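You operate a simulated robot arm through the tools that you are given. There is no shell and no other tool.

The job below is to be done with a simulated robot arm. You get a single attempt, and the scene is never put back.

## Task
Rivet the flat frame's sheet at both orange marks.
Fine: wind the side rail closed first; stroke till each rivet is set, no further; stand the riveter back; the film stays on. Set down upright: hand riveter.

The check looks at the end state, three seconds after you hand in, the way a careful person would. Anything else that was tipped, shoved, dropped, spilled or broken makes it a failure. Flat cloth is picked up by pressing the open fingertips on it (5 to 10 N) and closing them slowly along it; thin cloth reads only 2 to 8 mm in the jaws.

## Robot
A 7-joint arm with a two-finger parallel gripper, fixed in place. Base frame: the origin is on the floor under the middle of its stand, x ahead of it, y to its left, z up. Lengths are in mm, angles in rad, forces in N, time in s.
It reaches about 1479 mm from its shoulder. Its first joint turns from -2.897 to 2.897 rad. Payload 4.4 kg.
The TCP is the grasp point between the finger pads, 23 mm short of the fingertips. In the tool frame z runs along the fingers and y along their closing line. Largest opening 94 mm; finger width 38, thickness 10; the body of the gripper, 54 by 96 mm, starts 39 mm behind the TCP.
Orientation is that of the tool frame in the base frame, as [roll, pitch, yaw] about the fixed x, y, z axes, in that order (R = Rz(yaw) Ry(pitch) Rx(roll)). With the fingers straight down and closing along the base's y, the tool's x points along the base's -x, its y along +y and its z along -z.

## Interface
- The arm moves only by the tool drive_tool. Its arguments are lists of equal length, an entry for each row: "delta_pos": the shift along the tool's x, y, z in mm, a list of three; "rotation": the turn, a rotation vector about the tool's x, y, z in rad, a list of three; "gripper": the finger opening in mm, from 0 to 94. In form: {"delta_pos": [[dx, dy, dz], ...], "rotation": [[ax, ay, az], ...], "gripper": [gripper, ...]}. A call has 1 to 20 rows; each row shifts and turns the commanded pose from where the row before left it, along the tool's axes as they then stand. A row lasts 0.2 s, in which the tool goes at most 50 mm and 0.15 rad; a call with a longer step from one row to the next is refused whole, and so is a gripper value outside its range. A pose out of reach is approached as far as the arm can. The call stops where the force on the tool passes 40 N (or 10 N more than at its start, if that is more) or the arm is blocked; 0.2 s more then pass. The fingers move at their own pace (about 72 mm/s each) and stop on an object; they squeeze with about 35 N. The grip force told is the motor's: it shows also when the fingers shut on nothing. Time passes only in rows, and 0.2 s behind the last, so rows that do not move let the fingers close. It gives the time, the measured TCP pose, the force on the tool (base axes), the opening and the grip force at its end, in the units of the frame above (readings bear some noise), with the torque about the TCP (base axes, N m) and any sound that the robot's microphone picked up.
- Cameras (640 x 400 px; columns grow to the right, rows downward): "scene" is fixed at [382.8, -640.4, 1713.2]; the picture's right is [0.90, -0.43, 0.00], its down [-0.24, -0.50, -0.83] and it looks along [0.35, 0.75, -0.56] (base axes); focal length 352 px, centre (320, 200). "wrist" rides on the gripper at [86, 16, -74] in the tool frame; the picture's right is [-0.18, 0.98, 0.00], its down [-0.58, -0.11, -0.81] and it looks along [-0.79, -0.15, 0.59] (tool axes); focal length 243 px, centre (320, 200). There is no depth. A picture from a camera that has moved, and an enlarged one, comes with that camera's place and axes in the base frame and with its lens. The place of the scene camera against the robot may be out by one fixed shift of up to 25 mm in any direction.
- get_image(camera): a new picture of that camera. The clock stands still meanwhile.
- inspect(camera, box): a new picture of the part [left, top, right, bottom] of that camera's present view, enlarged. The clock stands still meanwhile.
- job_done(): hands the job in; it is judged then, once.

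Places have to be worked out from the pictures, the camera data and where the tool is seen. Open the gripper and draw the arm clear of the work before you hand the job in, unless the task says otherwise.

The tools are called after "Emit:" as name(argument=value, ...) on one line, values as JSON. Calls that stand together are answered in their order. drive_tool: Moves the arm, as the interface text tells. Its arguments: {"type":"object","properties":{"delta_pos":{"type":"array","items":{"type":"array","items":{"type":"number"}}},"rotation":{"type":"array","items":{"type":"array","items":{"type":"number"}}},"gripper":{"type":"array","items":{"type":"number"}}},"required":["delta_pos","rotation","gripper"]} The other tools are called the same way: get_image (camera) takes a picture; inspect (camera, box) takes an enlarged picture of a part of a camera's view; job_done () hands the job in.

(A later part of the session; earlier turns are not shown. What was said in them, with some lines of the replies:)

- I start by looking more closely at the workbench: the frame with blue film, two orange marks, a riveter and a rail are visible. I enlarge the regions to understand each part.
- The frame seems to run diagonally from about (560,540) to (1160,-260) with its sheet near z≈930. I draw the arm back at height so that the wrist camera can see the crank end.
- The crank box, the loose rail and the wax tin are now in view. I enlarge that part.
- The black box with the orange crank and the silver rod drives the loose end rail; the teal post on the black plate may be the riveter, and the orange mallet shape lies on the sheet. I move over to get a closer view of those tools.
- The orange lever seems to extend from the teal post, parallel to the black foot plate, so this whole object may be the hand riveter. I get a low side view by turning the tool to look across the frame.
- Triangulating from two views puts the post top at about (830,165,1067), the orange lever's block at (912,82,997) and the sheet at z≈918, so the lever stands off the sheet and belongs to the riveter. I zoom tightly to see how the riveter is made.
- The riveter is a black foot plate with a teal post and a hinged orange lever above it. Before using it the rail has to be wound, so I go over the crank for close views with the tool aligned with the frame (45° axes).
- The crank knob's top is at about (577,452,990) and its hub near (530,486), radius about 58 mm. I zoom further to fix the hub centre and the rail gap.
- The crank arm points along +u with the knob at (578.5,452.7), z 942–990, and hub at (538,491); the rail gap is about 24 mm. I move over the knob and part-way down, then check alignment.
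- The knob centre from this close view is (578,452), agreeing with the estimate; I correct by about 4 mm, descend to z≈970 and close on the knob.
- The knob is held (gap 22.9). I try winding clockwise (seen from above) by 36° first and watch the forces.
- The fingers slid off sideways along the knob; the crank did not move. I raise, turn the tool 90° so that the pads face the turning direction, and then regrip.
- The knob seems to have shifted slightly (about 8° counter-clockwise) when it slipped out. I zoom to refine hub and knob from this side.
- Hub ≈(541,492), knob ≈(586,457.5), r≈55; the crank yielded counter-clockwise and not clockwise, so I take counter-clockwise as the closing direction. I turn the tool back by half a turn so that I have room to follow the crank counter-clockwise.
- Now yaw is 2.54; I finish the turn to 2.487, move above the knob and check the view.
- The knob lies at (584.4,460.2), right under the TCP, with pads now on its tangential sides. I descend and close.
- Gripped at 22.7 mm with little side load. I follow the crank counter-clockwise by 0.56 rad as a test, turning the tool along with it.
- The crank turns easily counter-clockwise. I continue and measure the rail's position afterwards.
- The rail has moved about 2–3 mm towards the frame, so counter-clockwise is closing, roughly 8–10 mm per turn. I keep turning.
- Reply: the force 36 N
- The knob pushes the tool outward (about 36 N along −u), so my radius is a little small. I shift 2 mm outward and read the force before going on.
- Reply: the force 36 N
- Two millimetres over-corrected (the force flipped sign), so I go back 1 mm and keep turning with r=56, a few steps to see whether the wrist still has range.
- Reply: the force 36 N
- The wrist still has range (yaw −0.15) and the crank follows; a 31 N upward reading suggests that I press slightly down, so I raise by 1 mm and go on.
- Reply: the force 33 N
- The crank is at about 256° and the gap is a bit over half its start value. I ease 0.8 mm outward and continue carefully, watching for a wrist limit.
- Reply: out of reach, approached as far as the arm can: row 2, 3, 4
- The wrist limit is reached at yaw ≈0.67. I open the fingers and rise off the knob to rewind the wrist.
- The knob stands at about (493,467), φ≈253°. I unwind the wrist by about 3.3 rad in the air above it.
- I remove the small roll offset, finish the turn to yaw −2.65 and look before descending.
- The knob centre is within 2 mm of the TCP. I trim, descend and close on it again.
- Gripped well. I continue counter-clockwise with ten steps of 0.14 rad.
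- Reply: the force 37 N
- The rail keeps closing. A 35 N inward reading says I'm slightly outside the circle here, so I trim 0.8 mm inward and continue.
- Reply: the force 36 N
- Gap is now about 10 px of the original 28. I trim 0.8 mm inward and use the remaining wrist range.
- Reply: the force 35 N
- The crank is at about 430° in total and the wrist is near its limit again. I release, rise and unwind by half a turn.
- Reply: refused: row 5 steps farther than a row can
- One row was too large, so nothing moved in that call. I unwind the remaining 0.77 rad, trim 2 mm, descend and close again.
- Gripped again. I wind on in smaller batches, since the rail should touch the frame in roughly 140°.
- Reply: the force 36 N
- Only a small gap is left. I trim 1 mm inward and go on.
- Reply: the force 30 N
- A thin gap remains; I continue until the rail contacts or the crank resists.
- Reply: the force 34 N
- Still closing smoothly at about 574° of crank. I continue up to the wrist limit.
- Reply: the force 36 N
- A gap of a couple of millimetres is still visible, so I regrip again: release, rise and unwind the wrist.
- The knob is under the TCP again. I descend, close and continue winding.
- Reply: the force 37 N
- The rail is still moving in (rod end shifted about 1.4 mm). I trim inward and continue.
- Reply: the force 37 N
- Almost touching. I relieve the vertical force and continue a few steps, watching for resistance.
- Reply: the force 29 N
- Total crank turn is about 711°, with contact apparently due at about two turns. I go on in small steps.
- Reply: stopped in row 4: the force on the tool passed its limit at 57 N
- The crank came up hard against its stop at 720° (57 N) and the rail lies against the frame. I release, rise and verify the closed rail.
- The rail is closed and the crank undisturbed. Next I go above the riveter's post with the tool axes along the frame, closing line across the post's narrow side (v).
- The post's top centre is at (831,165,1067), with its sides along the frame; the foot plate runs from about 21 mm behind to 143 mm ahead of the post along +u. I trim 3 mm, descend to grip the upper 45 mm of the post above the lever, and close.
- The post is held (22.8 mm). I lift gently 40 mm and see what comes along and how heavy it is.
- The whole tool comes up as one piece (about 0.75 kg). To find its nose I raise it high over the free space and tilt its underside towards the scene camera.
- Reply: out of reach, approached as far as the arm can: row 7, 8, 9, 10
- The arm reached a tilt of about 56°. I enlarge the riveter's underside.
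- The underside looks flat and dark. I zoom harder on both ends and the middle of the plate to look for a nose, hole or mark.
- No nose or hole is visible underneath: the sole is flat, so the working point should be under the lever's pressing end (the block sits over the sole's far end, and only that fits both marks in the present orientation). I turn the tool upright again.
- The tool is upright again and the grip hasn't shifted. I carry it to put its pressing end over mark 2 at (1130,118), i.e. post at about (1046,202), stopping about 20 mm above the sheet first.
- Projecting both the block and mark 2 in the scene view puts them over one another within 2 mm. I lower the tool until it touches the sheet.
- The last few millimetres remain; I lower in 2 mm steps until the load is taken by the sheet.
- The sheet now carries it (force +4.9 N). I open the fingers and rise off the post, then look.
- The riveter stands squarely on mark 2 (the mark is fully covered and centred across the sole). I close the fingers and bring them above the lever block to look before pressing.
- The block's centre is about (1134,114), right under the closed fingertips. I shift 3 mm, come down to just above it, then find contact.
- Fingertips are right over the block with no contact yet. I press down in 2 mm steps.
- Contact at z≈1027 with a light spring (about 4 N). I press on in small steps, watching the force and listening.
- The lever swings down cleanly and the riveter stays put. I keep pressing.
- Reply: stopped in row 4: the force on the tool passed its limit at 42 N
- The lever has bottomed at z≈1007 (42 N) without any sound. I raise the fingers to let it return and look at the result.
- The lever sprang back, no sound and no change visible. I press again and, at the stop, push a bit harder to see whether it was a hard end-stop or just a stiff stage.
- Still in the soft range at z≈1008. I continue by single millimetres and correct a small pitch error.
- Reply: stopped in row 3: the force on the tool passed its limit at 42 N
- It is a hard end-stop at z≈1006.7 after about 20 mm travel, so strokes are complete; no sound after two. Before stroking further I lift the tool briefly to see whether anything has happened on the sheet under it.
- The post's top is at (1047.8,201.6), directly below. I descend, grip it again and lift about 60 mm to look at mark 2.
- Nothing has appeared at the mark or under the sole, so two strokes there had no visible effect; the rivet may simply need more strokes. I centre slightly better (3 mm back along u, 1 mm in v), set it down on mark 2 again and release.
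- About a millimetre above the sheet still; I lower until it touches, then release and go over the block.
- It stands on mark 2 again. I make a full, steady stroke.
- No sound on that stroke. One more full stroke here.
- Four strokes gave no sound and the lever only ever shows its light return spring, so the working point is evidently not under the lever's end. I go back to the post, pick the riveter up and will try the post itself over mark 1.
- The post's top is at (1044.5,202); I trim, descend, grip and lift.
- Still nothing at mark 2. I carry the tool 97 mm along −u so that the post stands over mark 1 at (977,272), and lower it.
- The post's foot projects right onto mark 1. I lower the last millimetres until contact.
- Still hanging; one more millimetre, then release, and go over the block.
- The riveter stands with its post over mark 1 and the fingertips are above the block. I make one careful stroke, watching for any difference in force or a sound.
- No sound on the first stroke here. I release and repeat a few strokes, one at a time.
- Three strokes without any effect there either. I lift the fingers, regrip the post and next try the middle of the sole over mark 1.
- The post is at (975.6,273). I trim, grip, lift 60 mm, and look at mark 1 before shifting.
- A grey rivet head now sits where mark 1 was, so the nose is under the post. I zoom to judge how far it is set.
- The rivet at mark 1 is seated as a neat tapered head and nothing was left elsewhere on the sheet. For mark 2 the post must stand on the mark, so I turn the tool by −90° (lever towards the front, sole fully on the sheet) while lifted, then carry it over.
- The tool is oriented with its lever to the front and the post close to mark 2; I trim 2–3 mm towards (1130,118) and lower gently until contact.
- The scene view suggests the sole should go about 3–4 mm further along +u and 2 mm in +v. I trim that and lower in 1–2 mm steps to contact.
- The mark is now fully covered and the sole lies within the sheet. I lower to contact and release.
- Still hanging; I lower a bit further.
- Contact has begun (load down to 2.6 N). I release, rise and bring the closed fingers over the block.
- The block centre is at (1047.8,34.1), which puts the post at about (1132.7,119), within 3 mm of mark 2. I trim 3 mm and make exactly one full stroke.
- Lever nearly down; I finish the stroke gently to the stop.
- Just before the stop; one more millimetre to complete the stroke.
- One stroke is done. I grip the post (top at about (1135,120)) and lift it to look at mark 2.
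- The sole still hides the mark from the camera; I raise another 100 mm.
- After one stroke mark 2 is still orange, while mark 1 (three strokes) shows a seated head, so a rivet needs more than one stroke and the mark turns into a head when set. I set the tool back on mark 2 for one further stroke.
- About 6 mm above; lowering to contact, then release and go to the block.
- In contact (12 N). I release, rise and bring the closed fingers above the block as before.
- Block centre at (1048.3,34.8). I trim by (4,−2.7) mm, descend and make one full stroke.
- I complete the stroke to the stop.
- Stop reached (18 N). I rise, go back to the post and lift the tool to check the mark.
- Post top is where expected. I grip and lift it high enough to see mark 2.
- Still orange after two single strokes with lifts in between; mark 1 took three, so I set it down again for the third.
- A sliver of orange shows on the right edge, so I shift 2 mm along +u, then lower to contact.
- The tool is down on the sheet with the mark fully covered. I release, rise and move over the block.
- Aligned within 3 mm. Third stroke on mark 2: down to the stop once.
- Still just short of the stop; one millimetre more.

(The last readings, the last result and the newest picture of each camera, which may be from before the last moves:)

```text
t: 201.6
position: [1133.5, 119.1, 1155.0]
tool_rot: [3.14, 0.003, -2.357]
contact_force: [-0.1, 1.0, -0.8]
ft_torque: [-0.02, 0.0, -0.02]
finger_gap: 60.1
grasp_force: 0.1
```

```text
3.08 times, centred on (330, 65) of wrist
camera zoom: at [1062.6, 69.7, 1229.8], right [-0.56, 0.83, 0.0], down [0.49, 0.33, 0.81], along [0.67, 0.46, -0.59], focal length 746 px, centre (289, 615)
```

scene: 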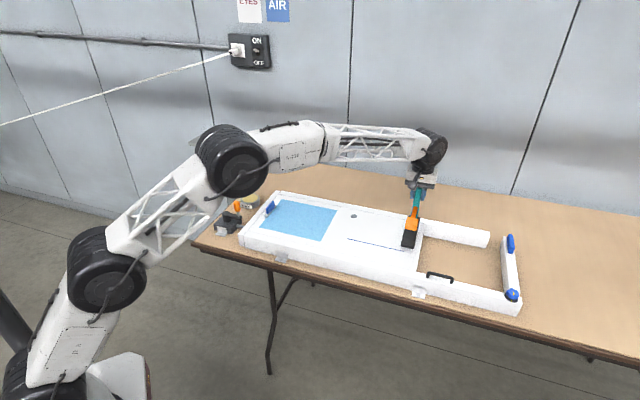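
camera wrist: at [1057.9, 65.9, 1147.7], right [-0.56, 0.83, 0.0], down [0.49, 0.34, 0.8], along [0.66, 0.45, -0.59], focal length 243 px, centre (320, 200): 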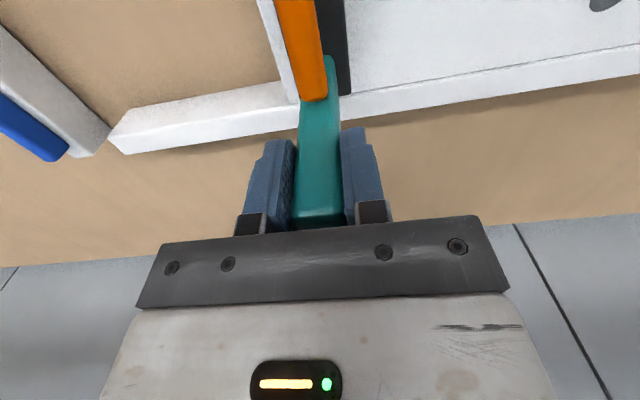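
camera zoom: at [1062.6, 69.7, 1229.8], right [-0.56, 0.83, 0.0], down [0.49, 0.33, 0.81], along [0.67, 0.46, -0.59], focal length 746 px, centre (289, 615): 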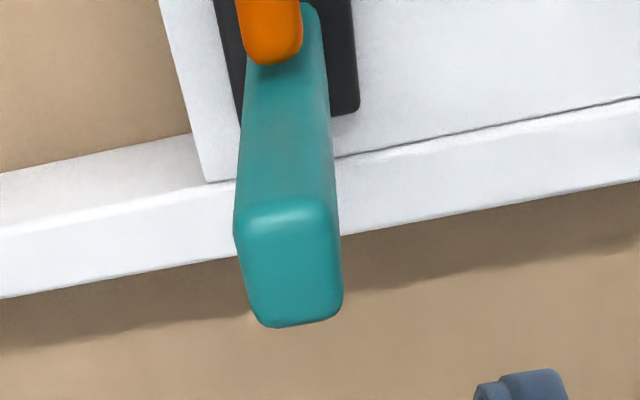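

Stroke complete. I grip the post again and lift to inspect mark 2.

Emit:
drive_tool(delta_pos=[[-1, -1, 30], [0, 0, 30], [0, 0, 30], [0, 0, 21], [0, 0, 0], [0, 0, 0], [0, 0, 0], [0, 0, 0], [0, 0, 0], [0, 0, -10], [0, 0, -40], [0, 0, -45], [0, 0, -45], [0, 0, -45], [0, 0, 0]], rotation=[[0, 0, 0], [0, 0, 0], [0, 0, 0], [0, 0, 0], [0, 0, 0], [0, 0, 0], [0, 0, 0], [0, 0, 0], [0, 0, 0], [0, 0, 0], [0, 0, 0], [0, 0, 0], [0, 0, 0], [0, 0, 0], [0, 0, 0]], gripper=[60, 60, 60, 60, 60, 40, 25, 15, 15, 15, 15, 15, 15, 15, 15])

Emit:
inspect(camera="scene", box=[340, 190, 440, 250])

Emit:
inspect(camera="scene", box=[400, 218, 424, 240])

```text
t: 204.8
position: [1135.1, 118.5, 1229.3]
tool_rot: [-3.14, 0.002, -2.356]
contact_force: [-0.6, -0.1, -7.1]
ft_torque: [0.18, -0.19, -0.01]
finger_gap: 22.9
grasp_force: 34.6
```

```text
6.40 times, centred on (390, 220) of scene
camera zoom: at [382.8, -640.4, 1713.2], right [0.9, -0.43, 0.0], down [-0.24, -0.5, -0.83], along [0.35, 0.75, -0.56], focal length 2252 px, centre (-128, 72)
```

zoom: 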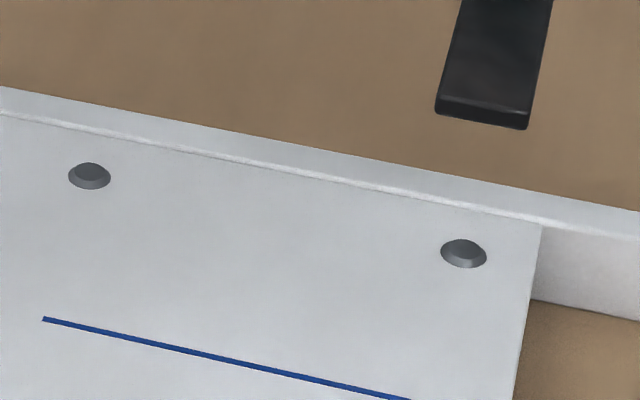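

```text
16.00 times, centred on (412, 229) of scene
camera zoom: at [382.8, -640.4, 1713.2], right [0.9, -0.43, 0.0], down [-0.24, -0.5, -0.83], along [0.35, 0.75, -0.56], focal length 5630 px, centre (-1152, -264)
```

zoom: 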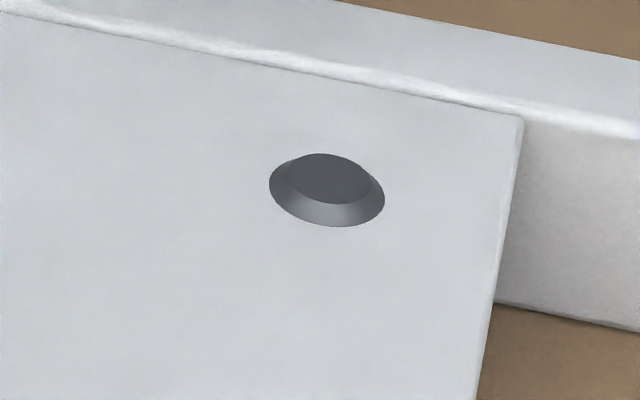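

Mark 2 turned into the same rivet head exactly on its third stroke, so both rivets are set with three strokes each. Now I turn the tool back (+90°) and carry it to its original spot, post at about (832,165.5), lever along +u.

Emit:
drive_tool(delta_pos=[[0, 0, 0], [0, 0, 0], [0, 0, 0], [0, 0, 0], [0, 0, 0], [0, 0, 0], [0, 0, 0], [0, 0, 0], [0, 0, 0], [0, 0, 0], [0, 0, 0], [0, 0, 0]], rotation=[[0, 0, -0.1428], [0, 0, -0.1428], [0, 0, -0.1428], [0, 0, -0.1428], [0, 0, -0.1428], [0, 0, -0.1428], [0, 0, -0.1428], [0, 0, -0.1428], [0, 0, -0.1428], [0, 0, -0.1428], [0, 0, -0.1428], [0, 0, 0]], gripper=[15, 15, 15, 15, 15, 15, 15, 15, 15, 15, 15, 15])

Emit:
drive_tool(delta_pos=[[-27.5, 20.1, 0], [-27.5, 20.1, 0], [-27.5, 20.1, 0], [-27.5, 20.1, 0], [-27.5, 20.1, 0], [-27.5, 20.1, 0], [-27.5, 20.1, 0], [-27.5, 20.1, 0], [-27, 19.9, 0], [0, 0, 0]], rotation=[[0, 0, 0], [0, 0, 0], [0, 0, 0], [0, 0, 0], [0, 0, 0], [0, 0, 0], [0, 0, 0], [0, 0, 0], [0, 0, 0], [0, 0, 0]], gripper=[15, 15, 15, 15, 15, 15, 15, 15, 15, 15])

Emit:
inspect(camera="scene", box=[280, 130, 440, 280])

```text
t: 207.4
position: [1136.0, 119.5, 1227.8]
tool_rot: [-3.14, 0.0, -0.788]
contact_force: [-0.4, 0.0, -6.8]
ft_torque: [0.21, 0.19, 0.0]
finger_gap: 22.9
grasp_force: 35.6
```

```text
t: 209.6
position: [836.2, 163.8, 1232.3]
tool_rot: [-3.14, -0.001, -0.788]
contact_force: [-1.3, -0.5, -6.7]
ft_torque: [0.2, 0.18, 0.02]
finger_gap: 22.9
grasp_force: 35.7
```

```text
2.67 times, centred on (360, 205) of scene
camera zoom: at [382.8, -640.4, 1713.2], right [0.9, -0.43, 0.0], down [-0.24, -0.5, -0.83], along [0.35, 0.75, -0.56], focal length 938 px, centre (213, 187)
```

zoom: 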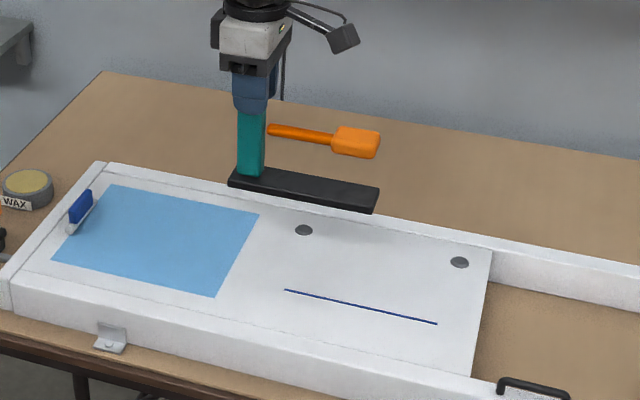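

Above the original place. I trim slightly and descend to about 10 mm above the sheet, then compare with the original picture.

Emit:
drive_tool(delta_pos=[[-2.5, 1, 0], [0, 0, 40], [0, 0, 40], [0, 0, 40], [0, 0, 40], [0, 0, 17], [0, 0, 0]], rotation=[[0, 0, -0.003], [0, 0, 0], [0, 0, 0], [0, 0, 0], [0, 0, 0], [0, 0, 0], [0, 0, 0]], gripper=[15, 15, 15, 15, 15, 15, 15])

Emit:
inspect(camera="scene", box=[310, 190, 440, 280])

```text
t: 211.2
position: [831.6, 168.8, 1052.7]
tool_rot: [-3.14, 0.001, -0.785]
contact_force: [-0.5, 0.5, -6.8]
ft_torque: [0.19, 0.22, 0.0]
finger_gap: 22.7
grasp_force: 35.2
```

```text
4.44 times, centred on (375, 235) of scene
camera zoom: at [382.8, -640.4, 1713.2], right [0.9, -0.43, 0.0], down [-0.24, -0.5, -0.83], along [0.35, 0.75, -0.56], focal length 1564 px, centre (76, 44)
```

zoom: 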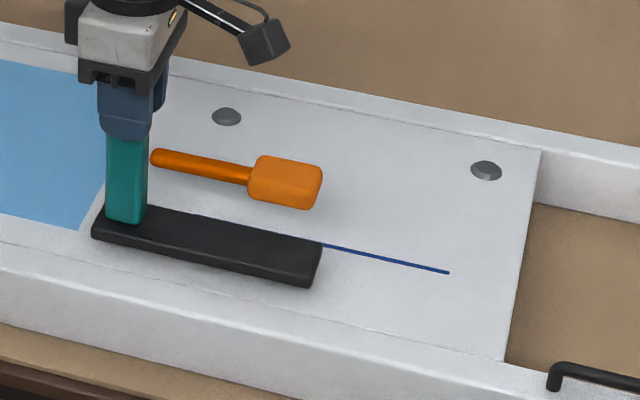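

Comparing with the first picture, it should go about 3 mm along +u and 1–2 mm towards the front. I trim and lower to contact.

Emit:
drive_tool(delta_pos=[[3.3, 1.8, 0], [0, 0, 4], [0, 0, 2], [0, 0, 1], [0, 0, 0]], rotation=[[0, 0, 0], [0, 0, 0], [0, 0, 0], [0, 0, 0], [0, 0, 0]], gripper=[15, 15, 15, 15, 15])

Emit:
drive_tool(delta_pos=[[0, 0, 0.7], [0, 0, 0.6], [0, 0, 0]], rotation=[[0, 0, 0], [0, 0, 0], [0, 0, 0]], gripper=[15, 15, 15])

Emit:
inspect(camera="scene", box=[310, 190, 440, 280])

```text
t: 212.4
position: [832.9, 163.8, 1044.8]
tool_rot: [-3.139, 0.001, -0.782]
contact_force: [0.2, 1.1, -6.9]
ft_torque: [0.19, 0.15, -0.04]
finger_gap: 22.9
grasp_force: 35.8
```

```text
t: 213.2
position: [833.3, 162.6, 1044.5]
tool_rot: [-3.14, -0.001, -0.783]
contact_force: [2.1, 0.8, -3.2]
ft_torque: [0.34, 0.12, -0.05]
finger_gap: 22.8
grasp_force: 35.7
```

```text
4.44 times, centred on (375, 235) of scene
camera zoom: at [382.8, -640.4, 1713.2], right [0.9, -0.43, 0.0], down [-0.24, -0.5, -0.83], along [0.35, 0.75, -0.56], focal length 1564 px, centre (76, 44)
```

zoom: 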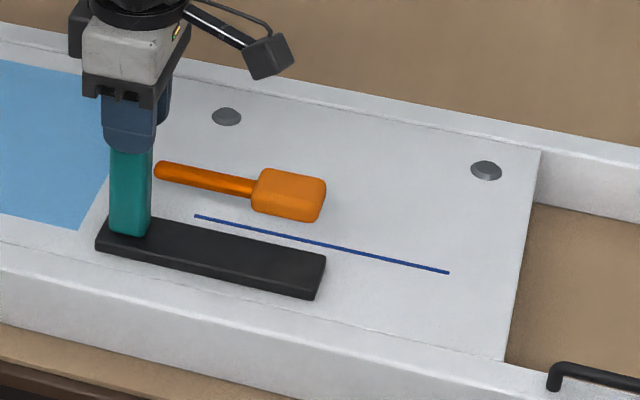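

It coincides with its original picture within a pixel or two and the sheet is taking the load. I release and rise straight up.

Emit:
drive_tool(delta_pos=[[0, 0, 0], [0, 0, 0], [0, 0, 0], [0, 0, -30], [0, 0, -40], [0, 0, -40], [0, 0, -40], [0, 0, 0]], rotation=[[0, 0, 0], [0, 0, 0], [0, 0, 0], [0, 0, 0], [0, 0, 0], [0, 0, 0], [0, 0, 0], [0, 0, 0]], gripper=[24, 35, 60, 60, 60, 60, 60, 60])

Emit:
inspect(camera="scene", box=[310, 190, 440, 280])

```text
t: 215.0
position: [832.5, 160.3, 1195.0]
tool_rot: [-3.139, 0.0, -0.784]
contact_force: [-0.1, -0.5, 0.7]
ft_torque: [0.02, 0.01, -0.02]
finger_gap: 60.2
grasp_force: 0.1
```

```text
4.44 times, centred on (375, 235) of scene
camera zoom: at [382.8, -640.4, 1713.2], right [0.9, -0.43, 0.0], down [-0.24, -0.5, -0.83], along [0.35, 0.75, -0.56], focal length 1564 px, centre (76, 44)
```

zoom: 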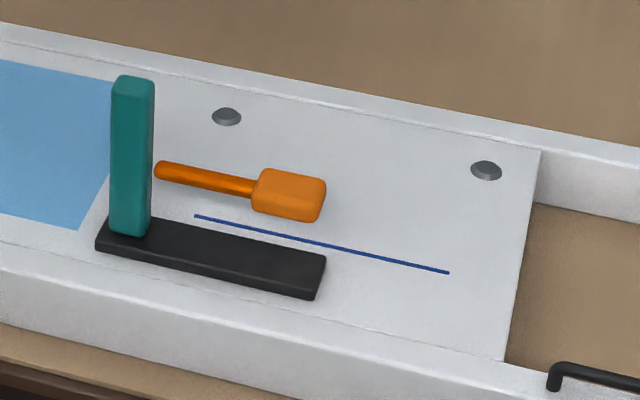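

The riveter stands upright in its original place, both rivets are visible and the film is on. I draw the arm up and away from the work.

Emit:
drive_tool(delta_pos=[[0, 0, -45], [0, 0, -45], [-40, 0, 0], [-40, 0, 0], [-40, 0, 0], [-40, 10, 0], [-40, 20, 0], [-30, 20, 0], [0, 0, 0]], rotation=[[0, 0, 0], [0, 0, 0], [0, 0, 0], [0, 0, 0], [0, 0, 0], [0, 0, 0], [0, 0, 0], [0, 0, 0], [0, 0, 0]], gripper=[60, 80, 94, 94, 94, 94, 94, 94, 94])

Emit:
get_image(camera="scene")

Emit:
inspect(camera="scene", box=[200, 170, 440, 310])

Emit:
inspect(camera="scene", box=[360, 190, 540, 320])

```text
t: 217.0
position: [635.3, 290.7, 1285.8]
tool_rot: [-3.14, -0.001, -0.785]
contact_force: [0.2, -0.3, -1.0]
ft_torque: [0.04, 0.01, 0.0]
finger_gap: 94.0
grasp_force: 0.0
```

```text
taken
```

scene: 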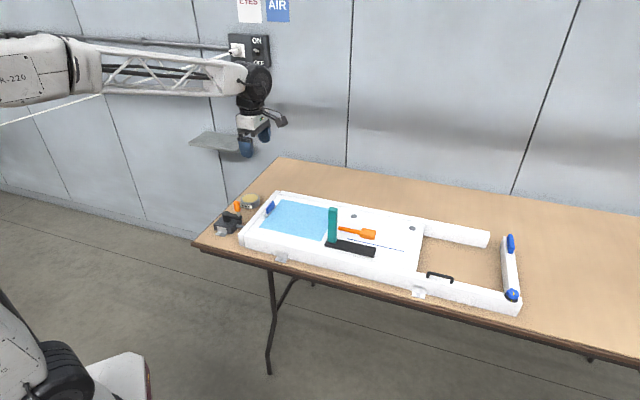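

```text
2.67 times, centred on (320, 240) of scene
camera zoom: at [382.8, -640.4, 1713.2], right [0.9, -0.43, 0.0], down [-0.24, -0.5, -0.83], along [0.35, 0.75, -0.56], focal length 938 px, centre (320, 93)
```

zoom: 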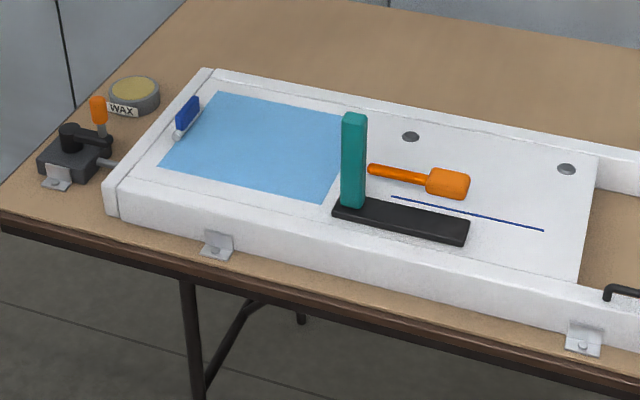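

```text
3.08 times, centred on (450, 255) of scene
camera zoom: at [382.8, -640.4, 1713.2], right [0.9, -0.43, 0.0], down [-0.24, -0.5, -0.83], along [0.35, 0.75, -0.56], focal length 1083 px, centre (-80, 31)
```

zoom: 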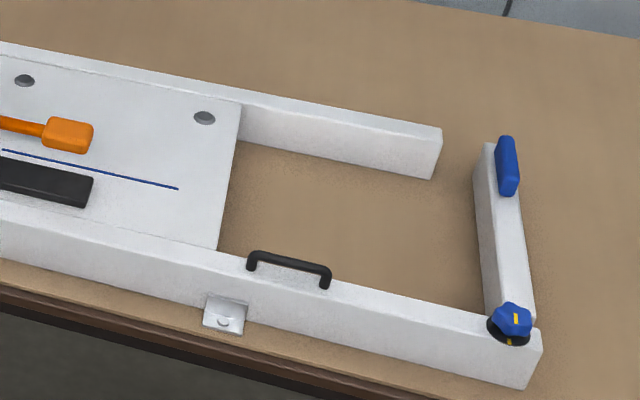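

The end state looks right: the rail is wound shut, both rivets are set and identical, the riveter stands upright in its original place, the film is on and nothing else has moved. The gripper is open and clear, so I hand the job in.

Emit:
job_done()

```text
The job is handed in.
```

Both orange marks are riveted, and I've handed the job in. I had to find the riveter's working point by trial along the way.

- **Side rail:** I wound the crank two full turns, up to its stop, and the rail now lies against the frame. I took this crank-driven rail as the "side rail" and left the hinged gate at the other end open, as I found it.
- **Rivets:** Each mark took three strokes and now shows the same grey head. Mark 2 was still orange after one and two strokes and set exactly on the third. I gave mark 1 three strokes in a row without looking in between. It ended up looking the same as mark 2, but I didn't see the moment it set.
- **Off-mark strokes:** Before that I made four strokes with the wrong end of the riveter over mark 2; the working point turned out to be under the post. They left nothing visible on the sheet.
- **Riveter:** It stands upright where it was at the start, matching the first picture to within a pixel or two.
- **Film and the rest:** The film is still on, and nothing else appears to have moved. The gripper is open and clear of the work.
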